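You operate a simulated robot arm through the tools that you are given. There is no shell and no other tool. Be economical: measure what you need, move in short steps, check, and stop when the job is done.

You are at the controls of a simulated robot arm. One attempt, no reset.

Task
Turn the rating knob to 2.0. Put the green tape roll from the top of the steel workbench in the black tray and the blue tape roll on the metal plate. Put the white filter element marked "G2" from the top of the steel workbench on the ledge of the day tank and the white filter element marked "G3" on the bench before the small parts washer. Fetch the jar that says "SET 2" from the top of the far trunking and stand it on the knee-high shelf of the grey rack. Take the brass pipe fitting on the top of the far trunking and put it away on the top of the steel workbench. Pull the door open. Any order will do. Set down upright: white filter element, jar.

The check looks at the end state, three seconds after you hand in, the way a careful person would. Anything else that was tipped, shoved, dropped, spilled or broken makes it a failure.

Robot
A 6-joint arm with a four-finger gripper on a trunk, on a base that drives. Base frame: it is fixed to the floor where the robot stands at the start and does not move with it; the origin is under the middle of the robot, x ahead of it, y to its left, z up; the surface under the hand at the start is at about z = 900. Readings come in mm, degrees, newtons and seconds.
Its first joint turns from -166.0 to 166.0 degrees. Places, roughly: bench before the small parts washer (12x15 cm) [480, -540, 900]; black tray (26x30x8 cm) [1000, -200, 900]; brass pipe fitting (4x4x5 cm) [-3300, 2000, 600]; door [-300, 3300, 1100]; jar [-3250, 2000, 500]; knee-high shelf of the grey rack [1000, 2800, 600]; ledge of the day tank [1000, -4200, 600]; metal plate (30x30x1 cm) [1000, 600, 900]; rating knob [600, 0, 1000]; tape roll [750, 250, 1000]; top of the steel workbench [800, 300, 900]; white filter element [750, 500, 1000]. Payload 3.67 kg.
Tool frame: the origin (TCP) lies between the finger pads and is the grasp point; the fingertips stand 28 mm ahead of it; z points along the fingers, y is the line along which they close. Largest opening 112 mm; the body of the gripper starts 73 mm behind the TCP.
Orientation is that of the tool frame in the base frame, as a unit quaternion [x, y, z, w]. With the fingers straight down and closing along the base's y, the tool's x points along the base's -x, its y along +y and its z along -z.

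Tools
- The arm moves only by the tool arm_command. Its argument "commands" is a list that holds one entry, the list of rows, each a list of 7 numbers: the shift along the base's x, y, z in cm, then the turn, a rotation vector about the base's x, y, z in degrees, then the closure in counts, from 0 (fully open) to 255 (shut). In form: [[[dx, dy, dz, ax, ay, az, jaw], ...]]. A call has 1 to 20 rows; each row shifts and turns the commanded pose from where the row before left it. Each row takes 0.2 s and may step no farther than 50 mm and 8.6 degrees from the row before; otherwise, or with a gripper value out of range, the whole call is refused. A pose out of reach is approached as far as the arm can. The call stops where the force on the tool passes 40 N (or 10 N more than at its start, if that is more) or the arm is blocked; 0.2 s more then pass. Each finger halts on what it meets, pressing with about 40 N; the grip force reading is that of the motor and also rises with nothing between the fingers. The clock runs only during rows and for 0.2 s after the last one: add rows that do not move to give the fingers time. The reply holds the time, the measured pose of the TCP, the force on the tool along the base axes, the opening and the grip force, in the units named above and with some noise, with the torque about the TCP (base axes, N m) and any sound that the robot's microphone picked up.
- Cameras (640 x 400 px; columns grow to the right, rows downward): "scene" is now at [111.5, 199, 1348.1]; the picture's right is [-0.15, -0.99, 0.00], its down [-0.38, 0.06, -0.92] and it looks along [0.91, -0.14, -0.39] (base axes); focal length 214 px, centre (320, 200). "wrist" rides on the gripper at [60, -18, -104] in the tool frame; the picture's right is [0.29, 0.96, 0.00], its down [-0.80, 0.24, -0.55] and it looks along [-0.53, 0.16, 0.83] (tool axes); focal length 234 px, centre (320, 200). There is no depth. A picture from a camera that has moved, and an enlarged one, comes with that camera's place and axes in the base frame and with its lens.
- snapshot(camera): a new picture of that camera. It takes no simulated time.
- drive_base(legs): drives the robot by 1 to 6 legs, each [ahead, left, turn to the left] in mm, mm and degrees, along the robot's own axes; the way and the turn of a leg run together, so that a leg with both is an arc; at most 1500 mm and 180 degrees a leg. The arm and the cameras ride along, it lands a little off, and it stops where it bumps. It gives what a move gives.
- pan_tilt(pan, tilt): turns the head with the scene camera to pan (to the left, within 143 degrees either way) and tilt (down, from -29 to 69), counted from straight ahead of the robot. It gives what a move gives.
- close_up(camera, box): a new picture of the part [left, top, right, bottom] of that camera's present view, enlarged. It takes no simulated time.
- job_done(): hands the job in; it is judged then, once.

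Go step by step. Nothing tells you exact positions but the pictures and the camera data: compare them with the known pose of the tool, close in by small moves and look again before you grip or let go. The budget is 207 turns and 184 pictures, counting those below and the enlarged ones. Unless the task says otherwise, let go and move clear before handing in, and close with one line.

The tools are called after ">>>" as name(argument=value, ...) on one line, values as JSON. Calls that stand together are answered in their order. arm_command: Moves the arm, as the interface text tells. Its arguments: {"type":"object","properties":{"commands":{"type":"array","items":{"type":"array","items":{"type":"array","items":{"type":"number"}}}}},"required":["commands"]} The other tools are called the same way: drive_base (legs) drives the base; pan_tilt (pan, tilt) turns the head that bears the scene camera; snapshot (camera) takes a picture; close_up (camera, box) takes an enlarged picture of a part of a camera's view; job_done () hands the job in.

At the start:

```text
time_s: 0.0
eef_pos: [498.8, 210.3, 1221.6]
ee_rot: [-0.001, 1.0, 0.0, 0.0]
contact_force: [0.7, -0.1, -0.4]
wrist_torque: [0.03, -0.03, 0.0]
width: 112.2
grip_force: 0.0
robot x, y, heading: [-3.0, 0.8, 0.2]
head pan, tilt: [-8.9, 22.8]
```

scene: 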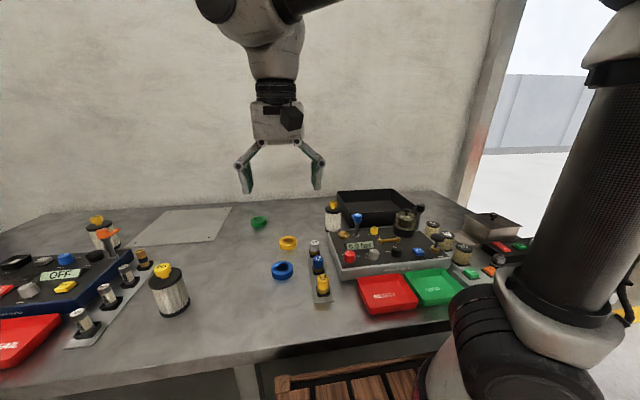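
wrist: 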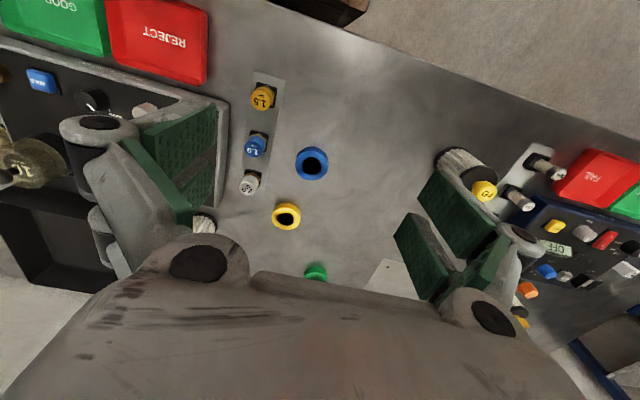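

I see a bench with tape rolls (green, yellow, blue), filter elements, two control panels and trays. I'll look closer at the details first.

>>> close_up(camera="scene", box=[300, 180, 540, 330])

>>> close_up(camera="scene", box=[0, 200, 240, 350])

>>> close_up(camera="wrist", box=[0, 0, 240, 150])

```text
2.67 times, centred on (420, 255) of scene
camera zoom: at [111.5, 199.0, 1348.1], right [-0.15, -0.99, 0.0], down [-0.38, 0.06, -0.92], along [0.91, -0.14, -0.39], focal length 572 px, centre (53, 53)
```

zoom: 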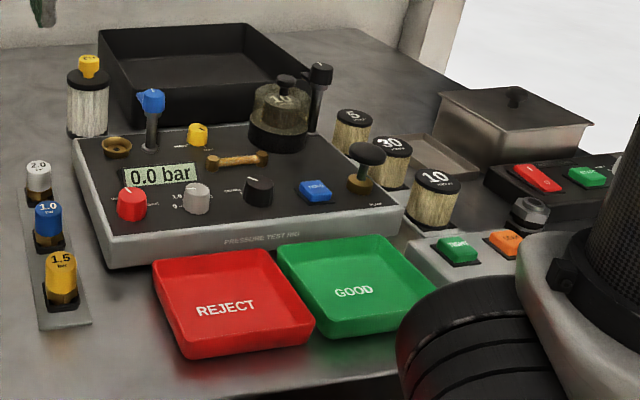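

```text
2.67 times, centred on (120, 275) of scene
camera zoom: at [111.5, 199.0, 1348.1], right [-0.15, -0.99, 0.0], down [-0.38, 0.06, -0.92], along [0.91, -0.14, -0.39], focal length 572 px, centre (853, 0)
```

zoom: 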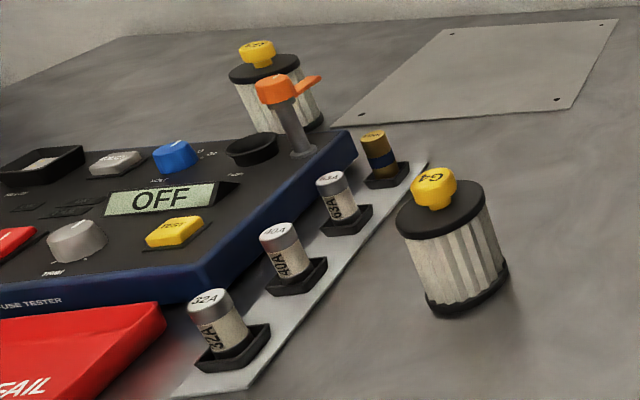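

```text
2.67 times, centred on (120, 75) of wrist
camera zoom: at [438.4, 191.4, 1325.4], right [-0.29, 0.96, 0.0], down [0.8, 0.24, 0.55], along [0.53, 0.16, -0.83], focal length 624 px, centre (853, 533)
```

zoom: 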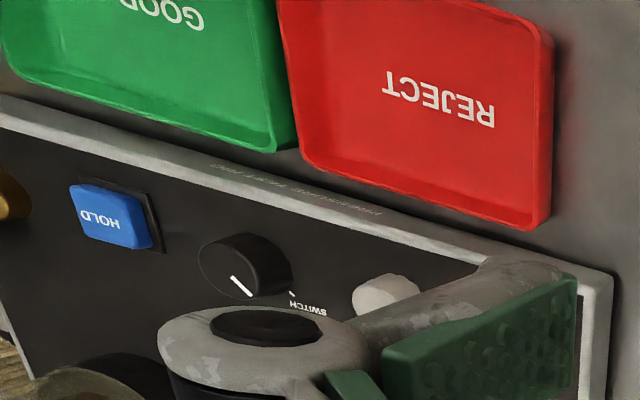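

>>> close_up(camera="scene", box=[332, 225, 412, 275])

>>> close_up(camera="scene", box=[0, 240, 80, 290])

>>> close_up(camera="scene", box=[310, 195, 358, 225])

>>> close_up(camera="scene", box=[84, 207, 132, 237])

```text
8.00 times, centred on (372, 250) of scene
camera zoom: at [111.5, 199.0, 1348.1], right [-0.15, -0.99, 0.0], down [-0.38, 0.06, -0.92], along [0.91, -0.14, -0.39], focal length 1716 px, centre (-96, -200)
```

zoom: 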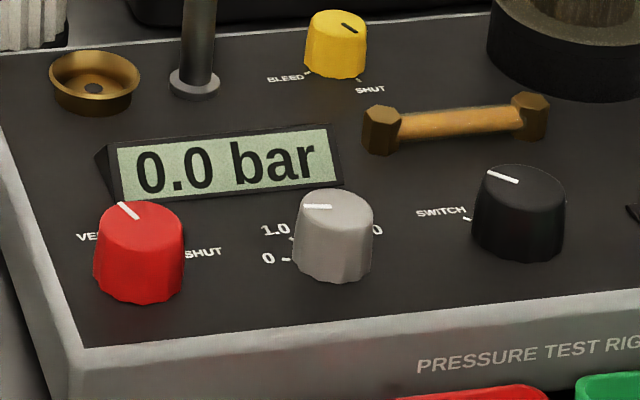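

```text
8.00 times, centred on (40, 265) of scene
camera zoom: at [111.5, 199.0, 1348.1], right [-0.15, -0.99, 0.0], down [-0.38, 0.06, -0.92], along [0.91, -0.14, -0.39], focal length 1716 px, centre (2560, -320)
```

zoom: 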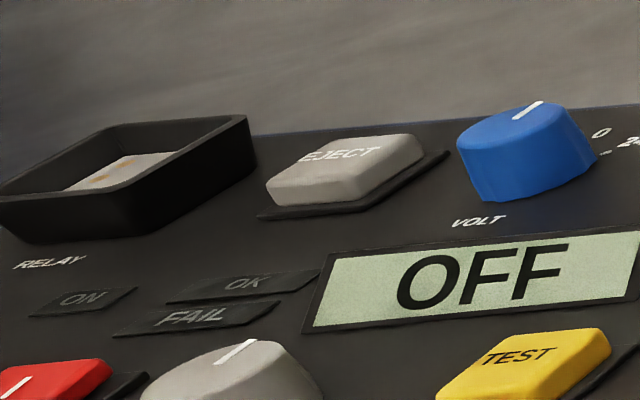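

```text
13.33 times, centred on (334, 210) of scene
camera zoom: at [111.5, 199.0, 1348.1], right [-0.15, -0.99, 0.0], down [-0.38, 0.06, -0.92], along [0.91, -0.14, -0.39], focal length 2860 px, centre (133, 67)
```

zoom: 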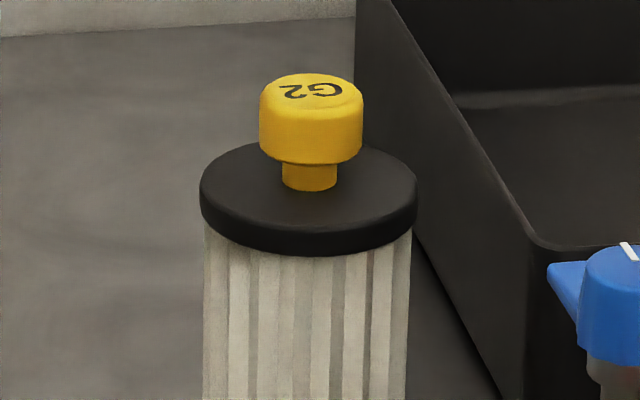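

```text
13.33 times, centred on (108, 222) of scene
camera zoom: at [111.5, 199.0, 1348.1], right [-0.15, -0.99, 0.0], down [-0.38, 0.06, -0.92], along [0.91, -0.14, -0.39], focal length 2860 px, centre (3147, -93)
```

zoom: 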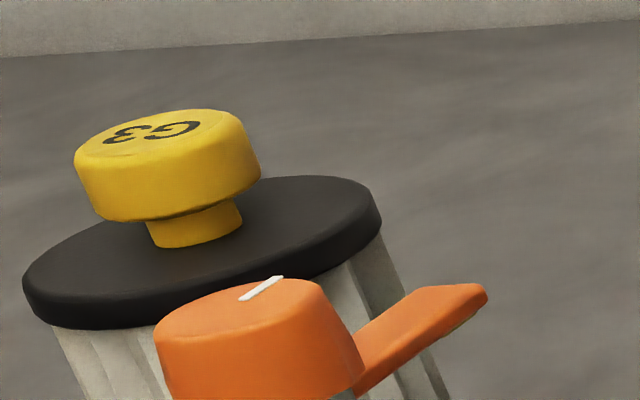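

G2 stands beside the black tray, G3 behind the fuse tester; the grey knob on the pressure rig looks like the rating knob. I'll look around the room next.

>>> pan_tilt(pan=70, tilt=15)

>>> snapshot(camera="scene")

>>> pan_tilt(pan=140, tilt=10)

>>> snapshot(camera="scene")

>>> pan_tilt(pan=-80, tilt=15)

>>> snapshot(camera="scene")

>>> pan_tilt(pan=-35, tilt=35)

>>> snapshot(camera="scene")

```text
time_s: 1.5
eef_pos: [499.7, 210.6, 1222.7]
ee_rot: [0.0, 1.0, 0.001, 0.0]
contact_force: [0.4, -0.7, -0.4]
wrist_torque: [0.02, 0.01, -0.01]
width: 111.8
grip_force: 0.2
robot x, y, heading: [-3.0, 1.1, -0.1]
head pan, tilt: [70.0, 15.0]
```

```text
174 pictures are left
camera scene: at [52.0, 301.1, 1360.7], right [0.94, -0.34, 0.0], down [-0.09, -0.24, -0.97], along [0.33, 0.91, -0.26], focal length 214 px, centre (320, 200)
```

scene: 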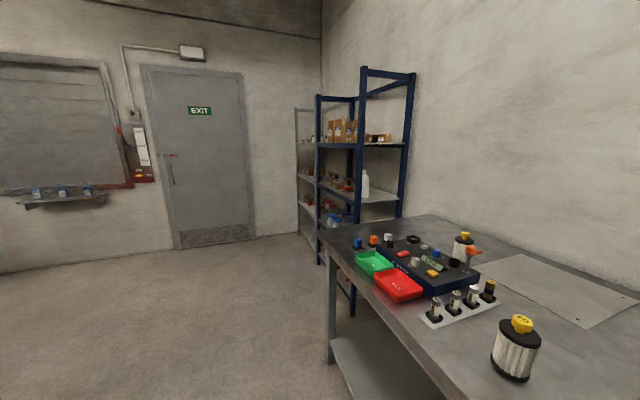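

```text
time_s: 2.9
eef_pos: [499.2, 209.5, 1221.6]
ee_rot: [0.001, 1.0, 0.0, 0.0]
contact_force: [0.3, 0.2, 1.2]
wrist_torque: [-0.02, 0.0, -0.02]
width: 112.0
grip_force: 0.0
robot x, y, heading: [3.1, 2.1, 0.2]
head pan, tilt: [140.0, 10.0]
```

```text
173 pictures are left
camera scene: at [-51.2, 273.1, 1368.9], right [0.64, 0.77, 0.0], down [0.13, -0.11, -0.98], along [-0.75, 0.63, -0.17], focal length 214 px, centre (320, 200)
```

scene: 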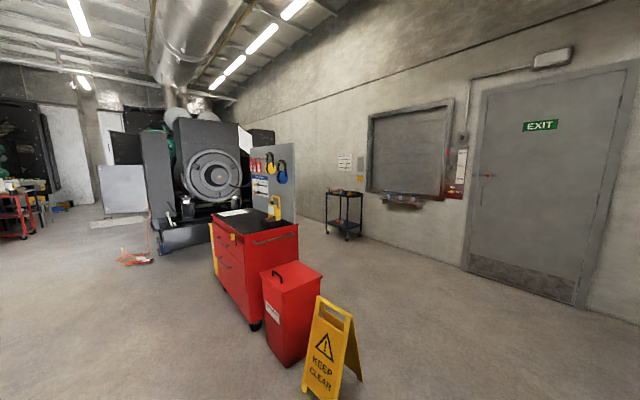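

```text
time_s: 6.1
eef_pos: [500.6, 210.7, 1221.4]
ee_rot: [0.0, 1.0, 0.001, 0.0]
contact_force: [0.7, 0.1, 0.7]
wrist_torque: [0.0, -0.02, 0.0]
width: 112.1
grip_force: 0.0
robot x, y, heading: [2.1, -0.4, -0.2]
head pan, tilt: [-80.0, 15.0]
```

```text
172 pictures are left
camera scene: at [36.3, 121.3, 1360.8], right [-0.98, -0.17, 0.0], down [-0.05, 0.25, -0.97], along [0.17, -0.95, -0.26], focal length 214 px, centre (320, 200)
```

scene: 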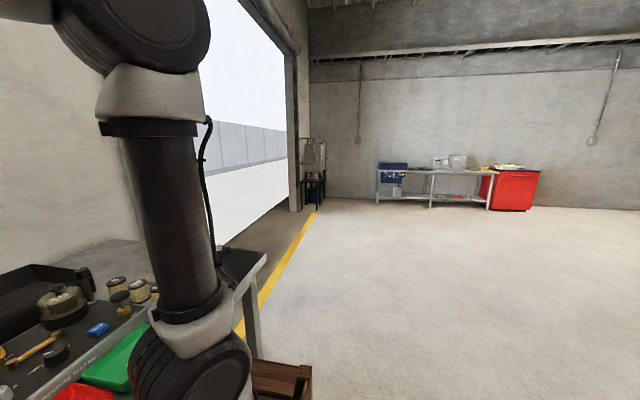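

```text
time_s: 7.2
eef_pos: [498.3, 211.0, 1221.1]
ee_rot: [0.0, 1.0, 0.0, 0.0]
contact_force: [0.3, 0.0, -1.2]
wrist_torque: [0.02, -0.01, 0.0]
width: 112.1
grip_force: 0.1
robot x, y, heading: [0.2, -0.9, 0.0]
head pan, tilt: [-35.0, 35.0]
```

```text
171 pictures are left
camera scene: at [92.1, 162.7, 1328.8], right [-0.57, -0.82, 0.0], down [-0.47, 0.33, -0.82], along [0.67, -0.47, -0.57], focal length 214 px, centre (320, 200)
```

scene: 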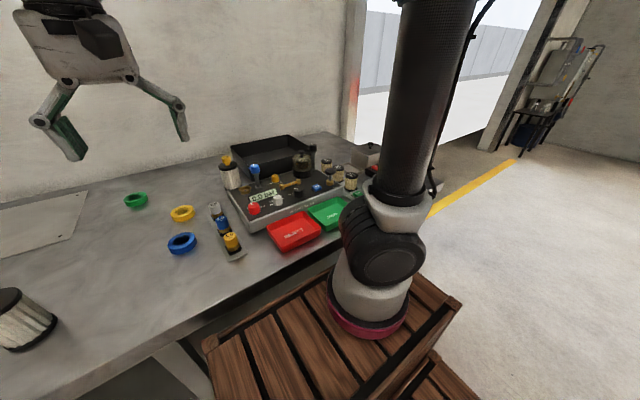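

The rating knob should be near (583,-29). I move the hand above it for a closer look.

>>> arm_command(commands=[[[1, -4.5, -1, 0, 0, 0, 0], [1, -4.5, -1, 0, 0, 0, 0], [1, -4.5, -1, 0, 0, 0, 0], [1, -4.5, -1, 0, 0, 0, 0], [0, -4.5, -1, 0, 0, 0, 0], [0, 0, 0, 0, 0, 0, 0]]])

>>> snapshot(camera="wrist")

>>> snapshot(camera="scene")

```text
time_s: 8.6
eef_pos: [540.0, -15.2, 1170.9]
ee_rot: [0.0, 1.0, 0.0, -0.001]
contact_force: [-0.3, 0.2, 0.2]
wrist_torque: [0.02, -0.01, -0.02]
width: 111.9
grip_force: 0.0
robot x, y, heading: [-3.7, -1.0, -0.2]
head pan, tilt: [-35.0, 35.0]
```

```text
170 pictures are left
camera wrist: at [477.8, -34.2, 1275.5], right [-0.29, 0.96, 0.0], down [0.8, 0.24, 0.55], along [0.53, 0.16, -0.83], focal length 234 px, centre (320, 200)
```

wrist: 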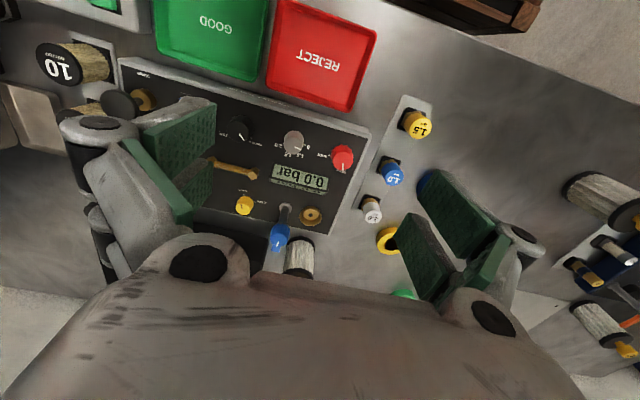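

```text
169 pictures are left
camera scene: at [92.1, 162.8, 1328.8], right [-0.57, -0.82, 0.0], down [-0.47, 0.33, -0.82], along [0.67, -0.47, -0.57], focal length 214 px, centre (320, 200)
```

scene: 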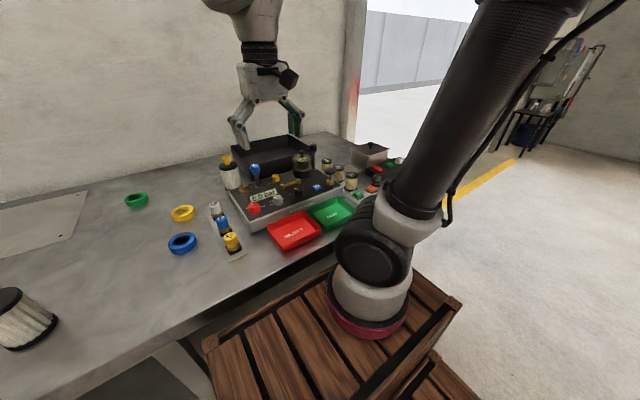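

>>> close_up(camera="wrist", box=[250, 110, 362, 180])

>>> close_up(camera="wrist", box=[210, 100, 370, 260])

```text
5.71 times, centred on (306, 145) of wrist
camera zoom: at [477.8, -34.2, 1275.5], right [-0.29, 0.96, 0.0], down [0.8, 0.24, 0.55], along [0.53, 0.16, -0.83], focal length 1338 px, centre (400, 514)
```

zoom: 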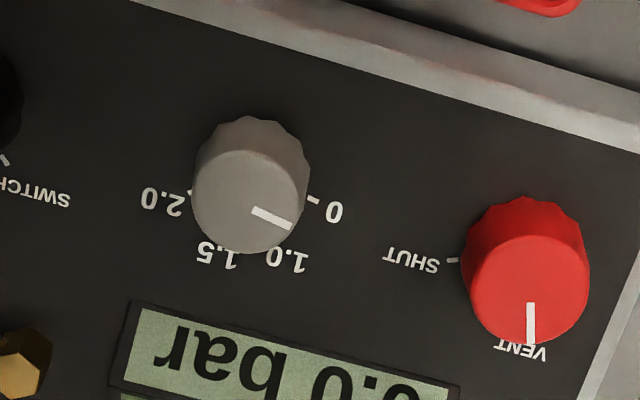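

```text
2.50 times, centred on (290, 180) of wrist
camera zoom: at [477.8, -34.2, 1275.5], right [-0.29, 0.96, 0.0], down [0.8, 0.24, 0.55], along [0.53, 0.16, -0.83], focal length 585 px, centre (395, 250)
```

zoom: 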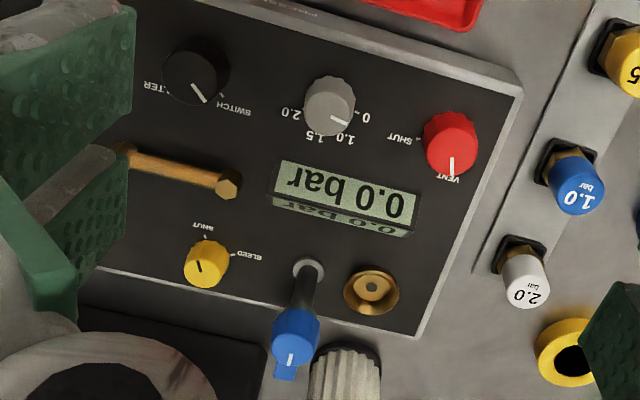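

The grey knob (scale 0/1.0/1.5/2.0) is at about (603,-36,960), pointer at 0. I go above it with narrowed jaws and look again.

>>> arm_command(commands=[[[2.1, -0.7, -3, 0, 0, 0, 118], [2.1, -0.7, -4, 0, 0, 0, 118], [2.1, -0.7, -4, 0, 0, 0, 118], [0, 0, 0, 0, 0, 0, 118]]])

>>> snapshot(camera="wrist")

>>> close_up(camera="scene", box=[220, 150, 348, 230])

```text
time_s: 9.6
eef_pos: [598.9, -34.2, 1063.1]
ee_rot: [0.0, 1.0, -0.001, 0.0]
contact_force: [-0.3, -0.5, -1.0]
wrist_torque: [0.02, 0.0, 0.02]
width: 60.1
grip_force: 0.1
robot x, y, heading: [-1.2, -0.3, -0.1]
head pan, tilt: [-35.0, 35.0]
```

```text
166 pictures are left
camera wrist: at [538.8, -53.5, 1166.8], right [-0.29, 0.96, 0.0], down [0.8, 0.24, 0.55], along [0.53, 0.16, -0.83], focal length 234 px, centre (320, 200)
```

wrist: 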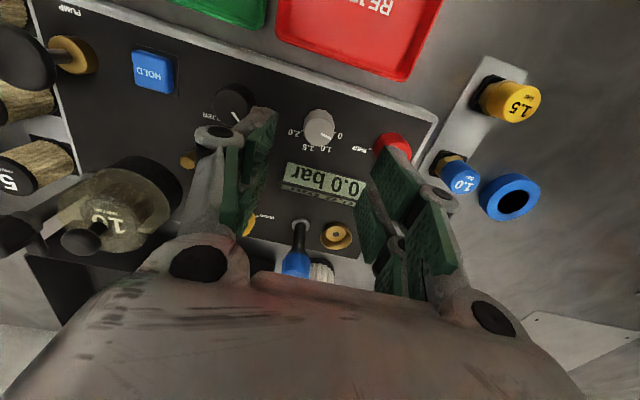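

```text
5.00 times, centred on (284, 190) of scene
camera zoom: at [92.0, 162.7, 1328.8], right [-0.57, -0.82, 0.0], down [-0.47, 0.33, -0.82], along [0.67, -0.47, -0.57], focal length 1072 px, centre (500, 250)
```

zoom: 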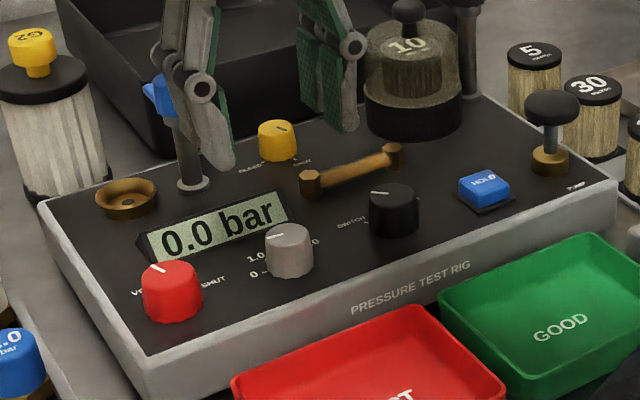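

>>> close_up(camera="wrist", box=[270, 90, 366, 150])

```text
6.67 times, centred on (318, 120) of wrist
camera zoom: at [538.8, -53.5, 1166.8], right [-0.29, 0.96, 0.0], down [0.8, 0.24, 0.55], along [0.53, 0.16, -0.83], focal length 1561 px, centre (333, 733)
```

zoom: 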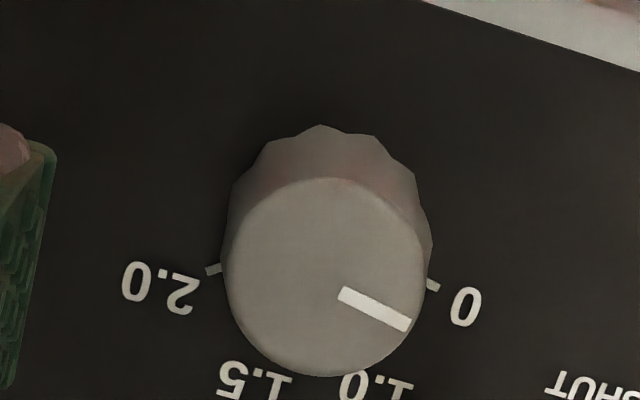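

Knob centre ≈ (600.7,-35.7), pointer at 81°, the 2.0 tick at -55°, i.e. about 135° clockwise. I pre-rotate +45°, then descend around it.

>>> arm_command(commands=[[[0.2, -0.15, 0, 0, 0, 7.5, 150], [0, 0, 0, 0, 0, 7.5, 150], [0, 0, 0, 0, 0, 7.5, 150], [0, 0, 0, 0, 0, 7.5, 150], [0, 0, 0, 0, 0, 7.5, 150], [0, 0, 0, 0, 0, 7.5, 150], [0, 0, -3, 0, 0, 0, 150], [0, 0, -2, 0, 0, 0, 150], [0, 0, 0, 0, 0, 0, 150]]])

>>> snapshot(camera="wrist")

>>> close_up(camera="scene", box=[220, 150, 348, 230])

```text
time_s: 11.6
eef_pos: [604.2, -36.5, 1011.5]
ee_rot: [-0.382, 0.924, 0.0, 0.0]
contact_force: [0.5, -0.1, -0.1]
wrist_torque: [-0.02, -0.01, 0.02]
width: 46.0
grip_force: 0.1
robot x, y, heading: [0.8, 0.8, 0.1]
head pan, tilt: [-35.0, 35.0]
```

```text
163 pictures are left
camera wrist: at [573.4, -91.2, 1113.8], right [-0.88, 0.47, 0.0], down [0.39, 0.73, 0.55], along [0.26, 0.49, -0.83], focal length 234 px, centre (320, 200)
```

wrist: 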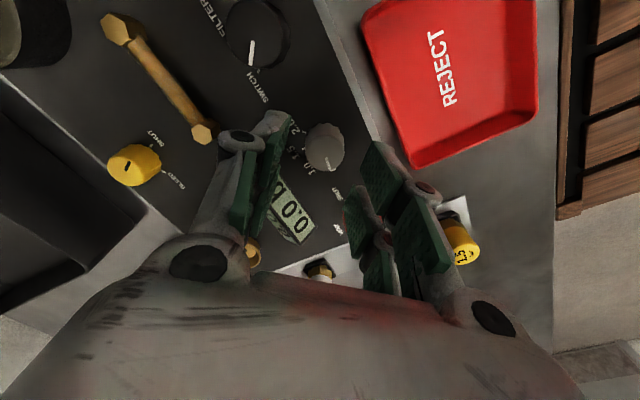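

```text
5.00 times, centred on (284, 190) of scene
camera zoom: at [92.1, 162.8, 1328.8], right [-0.57, -0.82, 0.0], down [-0.47, 0.33, -0.82], along [0.67, -0.47, -0.57], focal length 1072 px, centre (500, 250)
```

zoom: 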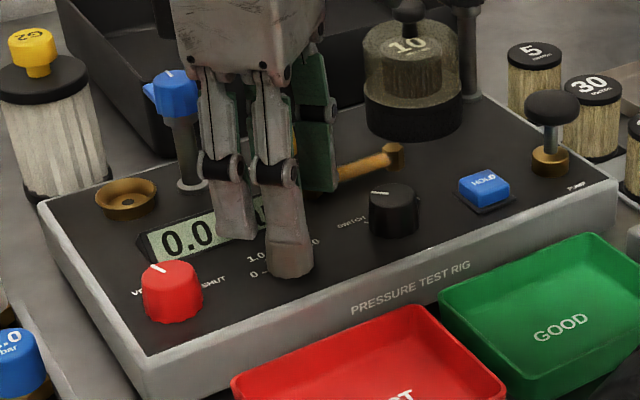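

>>> arm_command(commands=[[[-0.3, 0.1, -2, 0, 0, 0, 150], [0, 0, -1.7, 0, 0, 0, 150], [0, 0, 0, 0, 0, 0, 150]]])

>>> snapshot(camera="wrist")

>>> close_up(camera="scene", box=[220, 150, 348, 230])

```text
time_s: 12.4
eef_pos: [601.8, -35.9, 975.2]
ee_rot: [-0.383, 0.924, 0.0, 0.0]
contact_force: [-0.2, -0.5, -0.2]
wrist_torque: [-0.04, -0.02, 0.02]
width: 46.3
grip_force: 0.0
robot x, y, heading: [1.7, 0.5, 0.2]
head pan, tilt: [-35.0, 35.0]
```

```text
161 pictures are left
camera wrist: at [571.9, -91.5, 1077.6], right [-0.88, 0.47, 0.0], down [0.39, 0.73, 0.55], along [0.26, 0.49, -0.83], focal length 234 px, centre (320, 200)
```

wrist: 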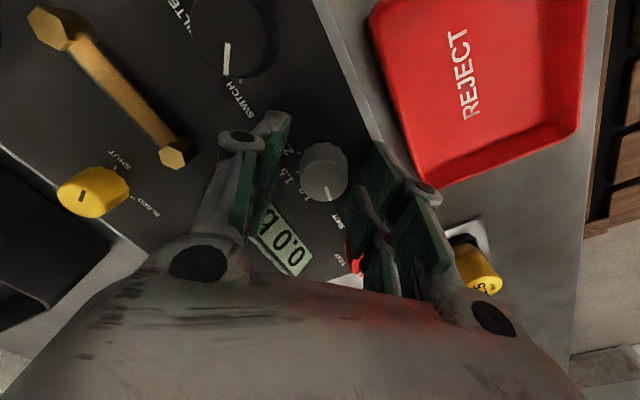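

```text
5.00 times, centred on (284, 190) of scene
camera zoom: at [92.1, 162.8, 1328.8], right [-0.57, -0.82, 0.0], down [-0.47, 0.33, -0.82], along [0.67, -0.47, -0.57], focal length 1072 px, centre (500, 250)
```

zoom: 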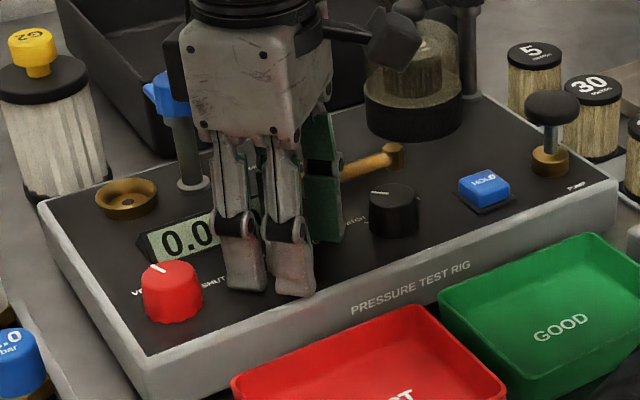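

>>> close_up(camera="wrist", box=[240, 110, 400, 210])

```text
4.00 times, centred on (320, 160) of wrist
camera zoom: at [571.9, -91.5, 1077.6], right [-0.88, 0.47, 0.0], down [0.39, 0.73, 0.55], along [0.26, 0.49, -0.83], focal length 937 px, centre (320, 360)
```

zoom: 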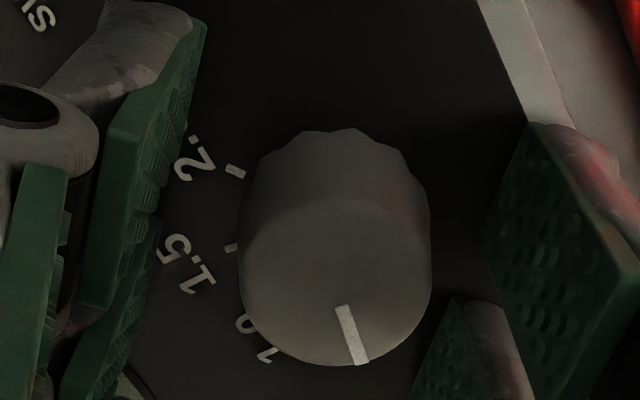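

The knob sits centred between the fingers. Close and turn 135° clockwise.

>>> arm_command(commands=[[[0, 0, 0, 0, 0, 0, 200], [0, 0, 0, 0, 0, 0, 230], [0, 0, 0, 0, 0, 0, 230]]])

>>> arm_command(commands=[[[0, 0, 0, 0, 0, -7.5, 230], [0, 0, 0, 0, 0, -7.5, 230], [0, 0, 0, 0, 0, -7.5, 230], [0, 0, 0, 0, 0, -7.5, 230], [0, 0, 0, 0, 0, -7.5, 230], [0, 0, 0, 0, 0, -7.5, 230], [0, 0, 0, 0, 0, -7.5, 230], [0, 0, 0, 0, 0, -7.5, 230], [0, 0, 0, 0, 0, -7.5, 230], [0, 0, 0, 0, 0, -7.5, 230], [0, 0, 0, 0, 0, -7.5, 230], [0, 0, 0, 0, 0, -7.5, 230], [0, 0, 0, 0, 0, -7.5, 230], [0, 0, 0, 0, 0, -7.5, 230], [0, 0, 0, 0, 0, -7.5, 230], [0, 0, 0, 0, 0, -7.5, 230], [0, 0, 0, 0, 0, -7.5, 230], [0, 0, 0, 0, 0, -7.5, 230], [0, 0, 0, 0, 0, 0, 230]]])

>>> close_up(camera="wrist", box=[240, 110, 400, 210])

```text
time_s: 13.2
eef_pos: [601.8, -33.7, 973.6]
ee_rot: [-0.382, 0.924, 0.001, -0.001]
contact_force: [-18.0, 20.5, -5.5]
wrist_torque: [0.87, 0.26, -0.2]
width: 26.2
grip_force: 45.3
robot x, y, heading: [0.8, -1.1, -0.1]
head pan, tilt: [-35.0, 35.0]
```

```text
time_s: 17.2
eef_pos: [598.7, -36.7, 975.0]
ee_rot: [0.708, 0.707, 0.0, 0.0]
contact_force: [-16.6, -12.4, -14.4]
wrist_torque: [-0.39, 0.46, 0.18]
width: 25.8
grip_force: 45.2
robot x, y, heading: [0.4, 2.4, 0.1]
head pan, tilt: [-35.0, 35.0]
```

```text
4.00 times, centred on (320, 160) of wrist
camera zoom: at [581.3, 22.5, 1078.9], right [0.96, 0.29, 0.0], down [0.24, -0.8, 0.55], along [0.16, -0.53, -0.83], focal length 937 px, centre (320, 360)
```

zoom: 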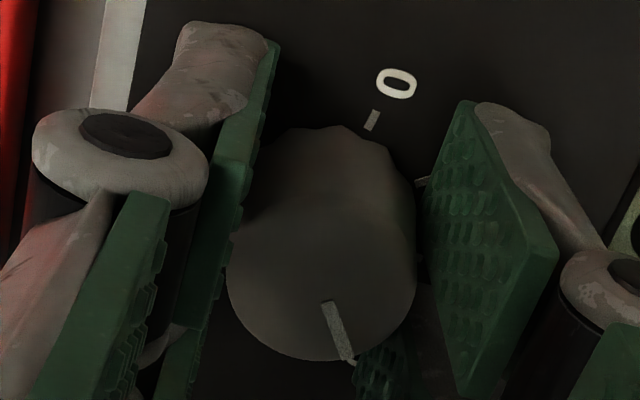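

The pointer went round with the hand. Release, lift straight up and check.

>>> arm_command(commands=[[[0, 0, 0, 0, 0, 0, 150], [0, 0, 0, 0, 0, 0, 150], [0, 0, 2, 0, 0, 0, 150], [0, 0, 4, 0, 0, 0, 150], [0, 0, 5, 0, 0, 0, 150], [0, 0, 0, 0, 0, 0, 150]]])

>>> snapshot(camera="wrist")

>>> close_up(camera="wrist", box=[270, 90, 366, 150])

```text
time_s: 18.6
eef_pos: [600.6, -35.5, 1082.6]
ee_rot: [0.708, 0.707, 0.0, 0.0]
contact_force: [-0.2, -0.4, -0.1]
wrist_torque: [0.0, 0.0, -0.01]
width: 46.3
grip_force: 0.1
robot x, y, heading: [-1.1, -0.1, 0.1]
head pan, tilt: [-35.0, 35.0]
```

```text
157 pictures are left
camera wrist: at [582.0, 23.6, 1186.8], right [0.96, 0.29, 0.0], down [0.24, -0.8, 0.55], along [0.16, -0.53, -0.83], focal length 234 px, centre (320, 200)
```

wrist: 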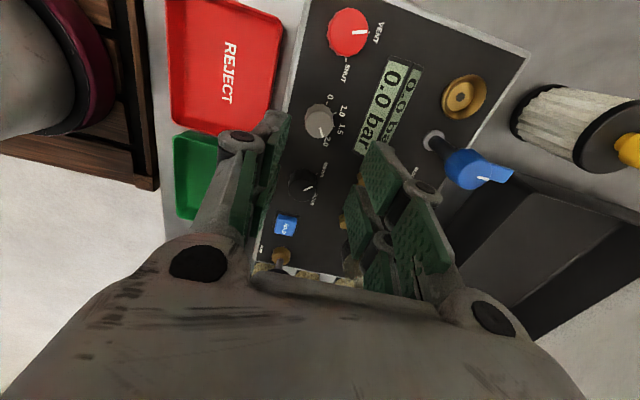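

```text
6.67 times, centred on (318, 120) of wrist
camera zoom: at [582.0, 23.6, 1186.8], right [0.96, 0.29, 0.0], down [0.24, -0.8, 0.55], along [0.16, -0.53, -0.83], focal length 1561 px, centre (333, 733)
```

zoom: 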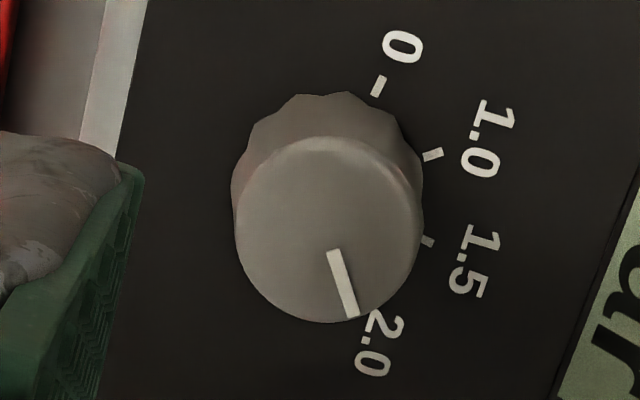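

The knob points at 2.0. Next the green roll at about (932,332): I swing the hand back and move above it.

>>> arm_command(commands=[[[1, 2, 2, 0, 0, 7.5, 100], [2.5, 3, 0, 0, 0, 7.5, 0], [2.5, 3, 0, 0, 0, 7.5, 0], [2.5, 3, 0, 0, 0, 7.5, 0], [2.5, 3, 0, 0, 0, 7.5, 0], [2.5, 3, 0, 0, 0, 7.5, 0], [2.5, 3, 0, 0, 0, 7.5, 0], [2.5, 3, 0, 0, 0, 7.5, 0], [2.5, 3, 0, 0, 0, 7.5, 0], [2.5, 3, 0, 0, 0, 7.5, 0], [2.5, 3, 0, 0, 0, 7.5, 0], [2.5, 3, 0, 0, 0, 7.5, 0], [2, 1.7, 0, 0, 0, 0, 0], [0, 0, -4, 0, 0, 0, 0], [0, 0, 0, 0, 0, 0, 0]]])

>>> snapshot(camera="wrist")

>>> pan_tilt(pan=0, tilt=35)

>>> snapshot(camera="scene")

```text
time_s: 21.8
eef_pos: [897.0, 325.8, 1059.2]
ee_rot: [0.0, 1.0, 0.0, -0.001]
contact_force: [-0.6, -0.6, -0.8]
wrist_torque: [0.01, -0.01, 0.02]
width: 111.8
grip_force: 0.0
out of reach, approached as far as the arm can: row 13
robot x, y, heading: [-2.7, 2.0, -0.0]
head pan, tilt: [-35.0, 35.0]
```

```text
155 pictures are left
camera wrist: at [836.3, 306.6, 1163.7], right [-0.29, 0.96, 0.0], down [0.8, 0.24, 0.55], along [0.53, 0.16, -0.83], focal length 234 px, centre (320, 200)
```

wrist: 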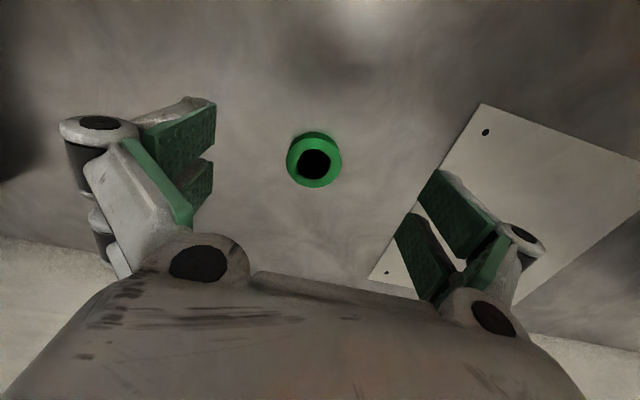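

```text
time_s: 22.8
eef_pos: [896.8, 325.0, 1060.3]
ee_rot: [0.0, 1.0, 0.0, 0.0]
contact_force: [0.1, 0.4, 0.9]
wrist_torque: [0.02, 0.05, 0.03]
width: 111.8
grip_force: 0.1
robot x, y, heading: [-0.4, 3.2, 0.1]
head pan, tilt: [0.0, 35.0]
```

```text
154 pictures are left
camera scene: at [108.1, 213.3, 1328.7], right [0.0, -1.0, 0.0], down [-0.57, 0.0, -0.82], along [0.82, 0.0, -0.57], focal length 214 px, centre (320, 200)
```

scene: 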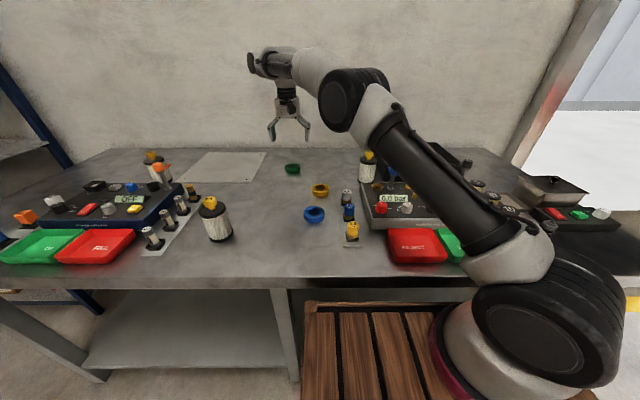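

The green roll lies just out of reach (~1000 mm). I shift the base 140 mm left, which puts the roll, tray, plate and blue roll all in reach.

>>> drive_base(legs=[[0, 140, 0]])

>>> snapshot(camera="scene")

>>> snapshot(camera="wrist")

```text
time_s: 24.1
eef_pos: [895.6, 461.6, 1060.8]
ee_rot: [0.0, 1.0, 0.001, 0.001]
contact_force: [0.2, -0.7, 0.1]
wrist_torque: [0.03, -0.04, -0.02]
width: 112.3
grip_force: 0.1
robot x, y, heading: [0.2, 135.1, -0.0]
head pan, tilt: [0.0, 35.0]
```

```text
153 pictures are left
camera scene: at [107.5, 348.0, 1328.7], right [0.0, -1.0, 0.0], down [-0.57, 0.0, -0.82], along [0.82, 0.0, -0.57], focal length 214 px, centre (320, 200)
```

scene: 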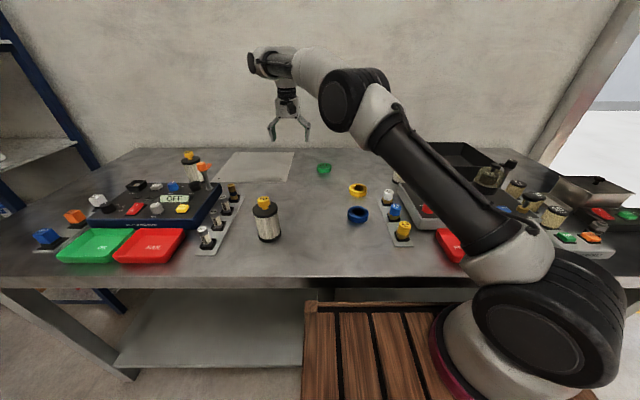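

```text
152 pictures are left
camera wrist: at [835.6, 442.8, 1164.0], right [-0.29, 0.96, 0.0], down [0.8, 0.24, 0.55], along [0.53, 0.16, -0.83], focal length 234 px, centre (320, 200)
```

wrist: 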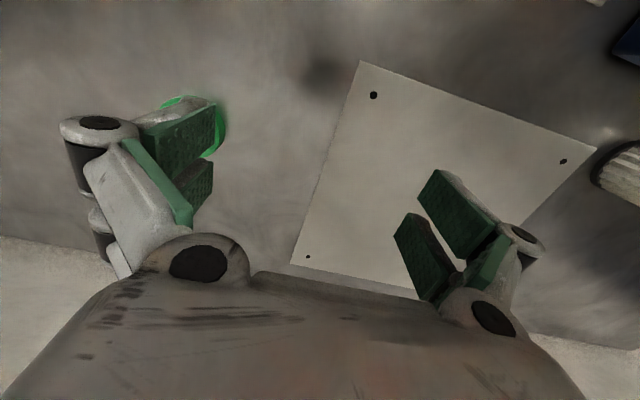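

>>> arm_command(commands=[[[0, -4.5, 0, 0, 0, 0, 0], [0, -4.5, 0, 0, 0, 0, 0], [2, -3.8, -3, 0, 0, 0, 0], [1.5, 0, -3, 0, 0, 0, 0], [0, 0, 0, 0, 0, 0, 0]]])

>>> snapshot(camera="wrist")

>>> close_up(camera="scene", box=[260, 100, 420, 200])

```text
refused: row 3 steps farther than a row can; nothing moved
```

```text
151 pictures are left
camera wrist: at [835.6, 442.8, 1164.0], right [-0.29, 0.96, 0.0], down [0.8, 0.24, 0.55], along [0.53, 0.16, -0.83], focal length 234 px, centre (320, 200)
```

wrist: 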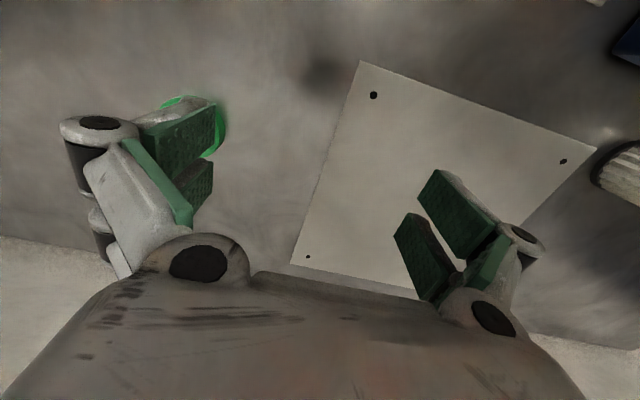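

```text
4.00 times, centred on (340, 150) of scene
camera zoom: at [107.5, 348.0, 1328.7], right [0.0, -1.0, 0.0], down [-0.57, 0.0, -0.82], along [0.82, 0.0, -0.57], focal length 858 px, centre (240, 400)
```

zoom: 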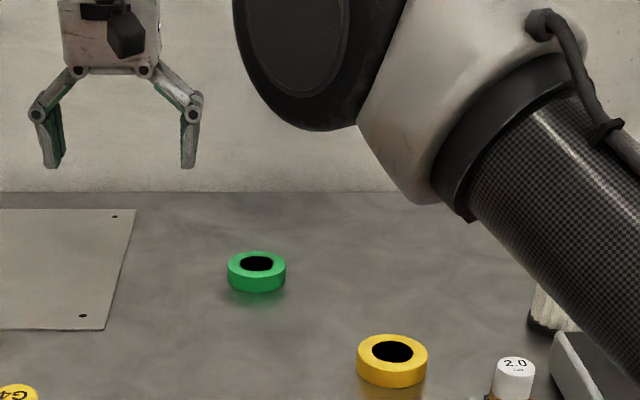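

>>> arm_command(commands=[[[0, -4.5, 0, 0, 0, 0, 0], [0, -4.5, 0, 0, 0, 0, 0], [1, -3.9, -2, 0, 0, 0, 0], [2, 0, -4, 0, 0, 0, 0], [1, 0, -1, 0, 0, 0, 0], [0, 0, 0, 0, 0, 0, 0]]])

>>> snapshot(camera="wrist")

```text
time_s: 25.5
eef_pos: [933.3, 333.8, 988.7]
ee_rot: [-0.001, 1.0, 0.0, 0.001]
contact_force: [0.7, -0.3, 0.3]
wrist_torque: [-0.03, -0.03, 0.01]
width: 112.0
grip_force: 0.1
robot x, y, heading: [1.4, 133.8, -0.0]
head pan, tilt: [0.0, 35.0]
```

```text
149 pictures are left
camera wrist: at [873.5, 314.5, 1092.8], right [-0.29, 0.96, 0.0], down [0.8, 0.24, 0.55], along [0.53, 0.16, -0.83], focal length 234 px, centre (320, 200)
```

wrist: 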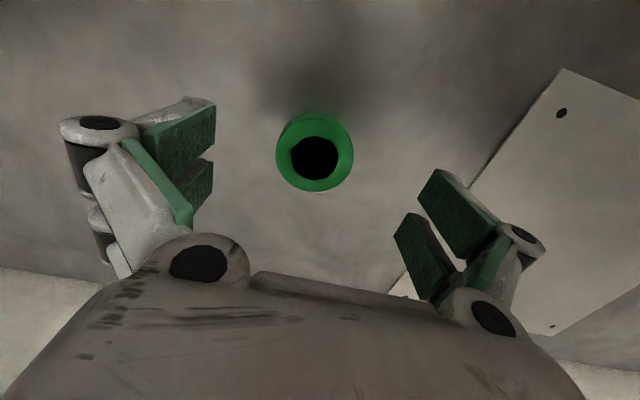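

>>> arm_command(commands=[[[1.1, -0.1, -2, 0, 0, 0, 0], [0, 0, -2, 0, 0, 0, 0], [0, 0, -1.6, 0, 0, 0, 0], [0, 0, 0, 0, 0, 0, 0]]])

>>> snapshot(camera="wrist")

>>> close_up(camera="scene", box=[280, 130, 360, 180])

```text
time_s: 26.5
eef_pos: [946.4, 332.5, 933.6]
ee_rot: [-0.002, 1.0, 0.0, -0.001]
contact_force: [1.0, 0.0, 0.0]
wrist_torque: [-0.01, 0.0, 0.03]
width: 112.1
grip_force: 0.1
robot x, y, heading: [0.9, 131.6, 0.0]
head pan, tilt: [0.0, 35.0]
```

```text
148 pictures are left
camera wrist: at [886.2, 313.5, 1037.0], right [-0.29, 0.96, 0.0], down [0.8, 0.24, 0.55], along [0.53, 0.16, -0.83], focal length 234 px, centre (320, 200)
```

wrist: 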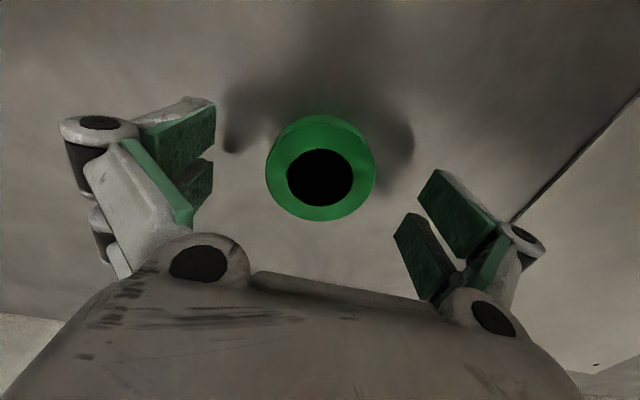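

```text
8.00 times, centred on (320, 155) of scene
camera zoom: at [107.5, 348.0, 1328.7], right [0.0, -1.0, 0.0], down [-0.57, 0.0, -0.82], along [0.82, 0.0, -0.57], focal length 1716 px, centre (320, 560)
```

zoom: 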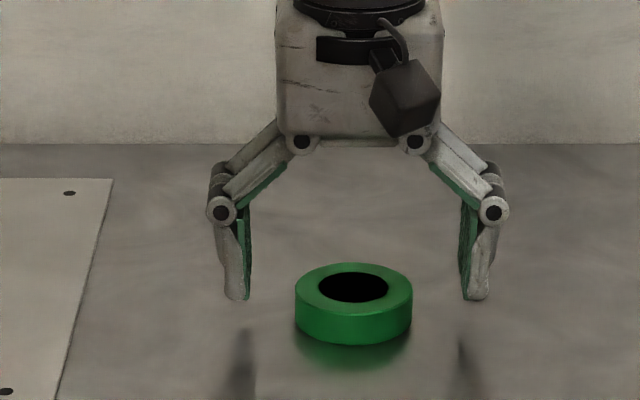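

>>> arm_command(commands=[[[0, 0, -0.3, 0, 0, 0, 60], [0, 0, 0, 0, 0, 0, 130], [0, 0, 0, 0, 0, 0, 200], [0, 0, 0, 0, 0, 0, 200]]])

>>> arm_command(commands=[[[0, 0, 3, 0, 0, 0, 200], [0, 0, 4, 0, 0, 0, 200], [0, 0, 0, 0, 0, 0, 200]]])

>>> snapshot(camera="scene")

```text
time_s: 27.5
eef_pos: [947.5, 333.6, 930.9]
ee_rot: [0.0, 1.0, 0.001, 0.0]
contact_force: [0.0, -1.0, 1.7]
wrist_torque: [0.08, -0.02, -0.01]
width: 61.3
grip_force: 40.3
robot x, y, heading: [2.3, 134.1, -0.0]
head pan, tilt: [0.0, 35.0]
```

```text
time_s: 28.3
eef_pos: [948.0, 331.5, 1001.0]
ee_rot: [-0.001, 1.0, -0.001, 0.0]
contact_force: [-0.6, 0.0, -0.6]
wrist_torque: [0.0, 0.01, -0.01]
width: 61.1
grip_force: 39.5
robot x, y, heading: [-1.4, 132.1, -0.0]
head pan, tilt: [0.0, 35.0]
```

```text
146 pictures are left
camera scene: at [107.6, 348.0, 1328.7], right [0.0, -1.0, 0.0], down [-0.57, 0.0, -0.82], along [0.82, 0.0, -0.57], focal length 214 px, centre (320, 200)
```

scene: 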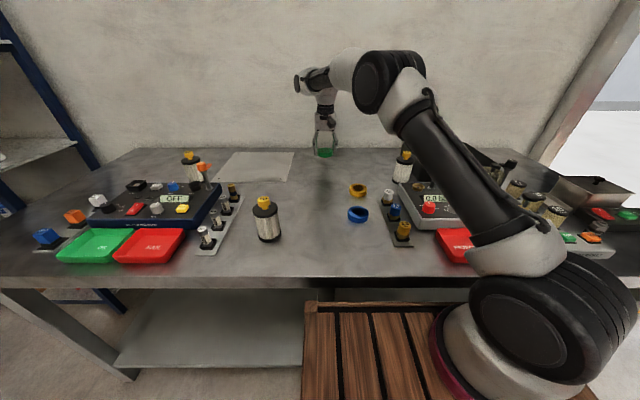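

The roll is held. Now carry it over to the black tray (front-left corner about (868,-50)), aiming at (915,-130).

>>> arm_command(commands=[[[-2, -1, 3, 0, 0, 0, 200], [-2, -1, 4, 0, 0, 0, 200], [-1, -4.5, 0, 0, 0, 0, 200], [0, -5, 0, 0, 0, 0, 200], [0, -5, 0, 0, 0, 0, 200], [0, -5, 0, 0, 0, 0, 200], [0, -5, 0, 0, 0, 0, 200], [0, -5, 0, 0, 0, 0, 200], [0, -5, 0, 0, 0, 0, 200], [0, -5, 0, 0, 0, 0, 200], [0.5, -4.5, 0, 0, 0, 0, 200], [1, 0, 0, 0, 0, 0, 200], [0, 0, 0, 0, 0, 0, 200]]])

>>> pan_tilt(pan=-20, tilt=30)

>>> snapshot(camera="scene")

>>> snapshot(camera="wrist")

```text
time_s: 31.1
eef_pos: [911.0, -130.5, 1072.3]
ee_rot: [-0.001, 1.0, 0.0, 0.0]
contact_force: [-0.2, 0.1, -1.0]
wrist_torque: [0.01, 0.01, -0.02]
width: 61.2
grip_force: 40.6
robot x, y, heading: [-0.6, 136.4, -0.1]
head pan, tilt: [0.0, 35.0]
```

```text
time_s: 31.9
eef_pos: [912.0, -129.4, 1072.0]
ee_rot: [-0.001, 1.0, -0.001, -0.001]
contact_force: [-0.2, -0.1, -0.4]
wrist_torque: [-0.01, 0.0, -0.01]
width: 61.3
grip_force: 39.6
robot x, y, heading: [1.5, 134.8, 0.2]
head pan, tilt: [-20.0, 30.0]
```

```text
145 pictures are left
camera scene: at [104.5, 317.0, 1336.5], right [-0.34, -0.94, 0.0], down [-0.47, 0.17, -0.87], along [0.81, -0.29, -0.5], focal length 214 px, centre (320, 200)
```

scene: 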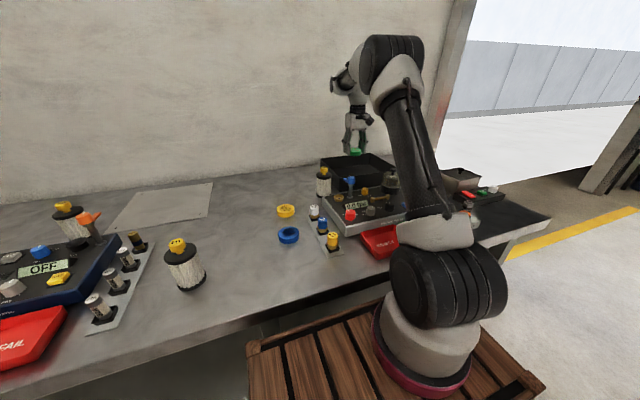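

```text
144 pictures are left
camera wrist: at [851.7, -148.9, 1175.8], right [-0.29, 0.96, 0.0], down [0.8, 0.24, 0.55], along [0.53, 0.16, -0.83], focal length 234 px, centre (320, 200)
```

wrist: 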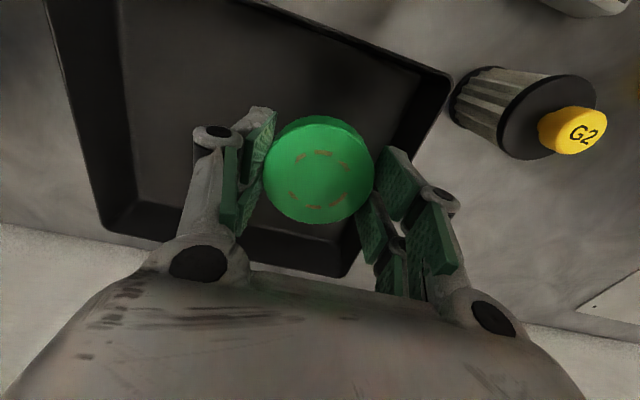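

>>> close_up(camera="wrist", box=[220, 100, 412, 220])

>>> close_up(camera="scene", box=[300, 80, 428, 220])

```text
3.33 times, centred on (316, 160) of wrist
camera zoom: at [851.7, -148.9, 1175.8], right [-0.29, 0.96, 0.0], down [0.8, 0.24, 0.55], along [0.53, 0.16, -0.83], focal length 781 px, centre (333, 333)
```

zoom: 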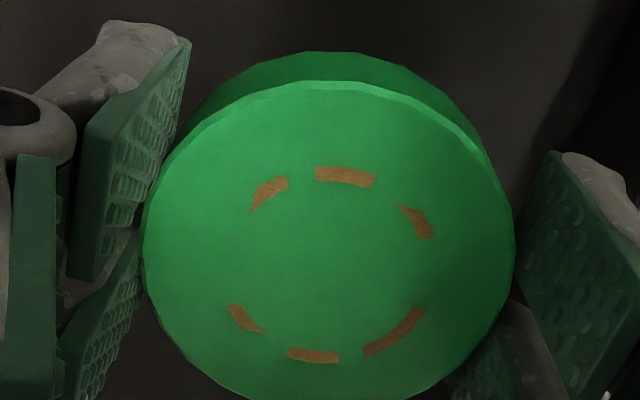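

```text
2.86 times, centred on (364, 150) of scene
camera zoom: at [104.5, 317.0, 1336.5], right [-0.34, -0.94, 0.0], down [-0.47, 0.17, -0.87], along [0.81, -0.29, -0.5], focal length 613 px, centre (194, 343)
```

zoom: 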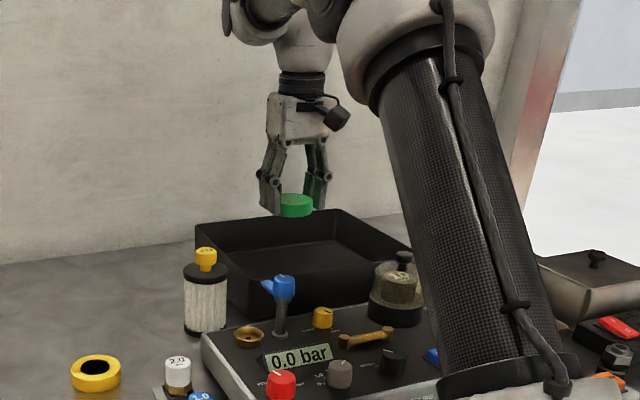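

The roll is well over the tray interior. Lower it to the tray floor.

>>> arm_command(commands=[[[0.5, -0.3, -4.5, 0, 0, 0, 200], [0, 0, -4, 0, 0, 0, 200], [0, 0, -3, 0, 0, 0, 200], [0, 0, -1, 0, 0, 0, 200], [0, 0, -0.8, 0, 0, 0, 200], [0, 0, 0, 0, 0, 0, 200]]])

>>> snapshot(camera="wrist")

>>> close_up(camera="scene", box=[300, 80, 428, 220])

```text
time_s: 33.4
eef_pos: [916.9, -129.4, 938.7]
ee_rot: [-0.001, 1.0, 0.0, 0.0]
contact_force: [0.6, -0.1, -0.1]
wrist_torque: [-0.01, -0.01, -0.01]
width: 61.4
grip_force: 39.8
robot x, y, heading: [-2.7, 133.7, 0.1]
head pan, tilt: [-20.0, 30.0]
```

```text
141 pictures are left
camera wrist: at [856.4, -148.3, 1041.6], right [-0.29, 0.96, 0.0], down [0.8, 0.24, 0.55], along [0.53, 0.16, -0.83], focal length 234 px, centre (320, 200)
```

wrist: 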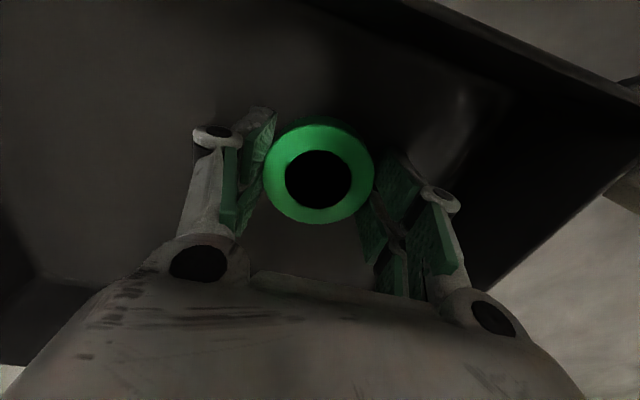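

```text
2.86 times, centred on (364, 150) of scene
camera zoom: at [104.5, 316.9, 1336.6], right [-0.34, -0.94, 0.0], down [-0.47, 0.17, -0.87], along [0.81, -0.29, -0.5], focal length 613 px, centre (194, 343)
```

zoom: 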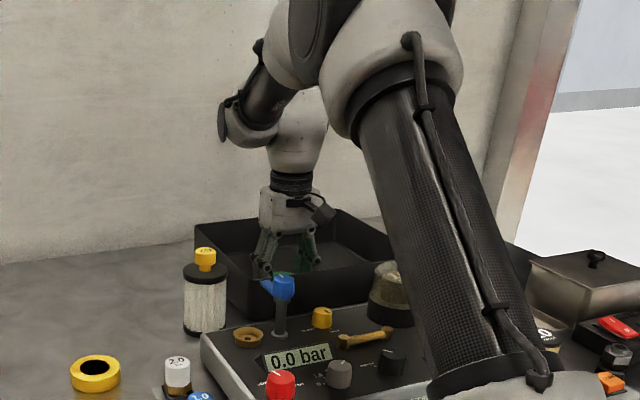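

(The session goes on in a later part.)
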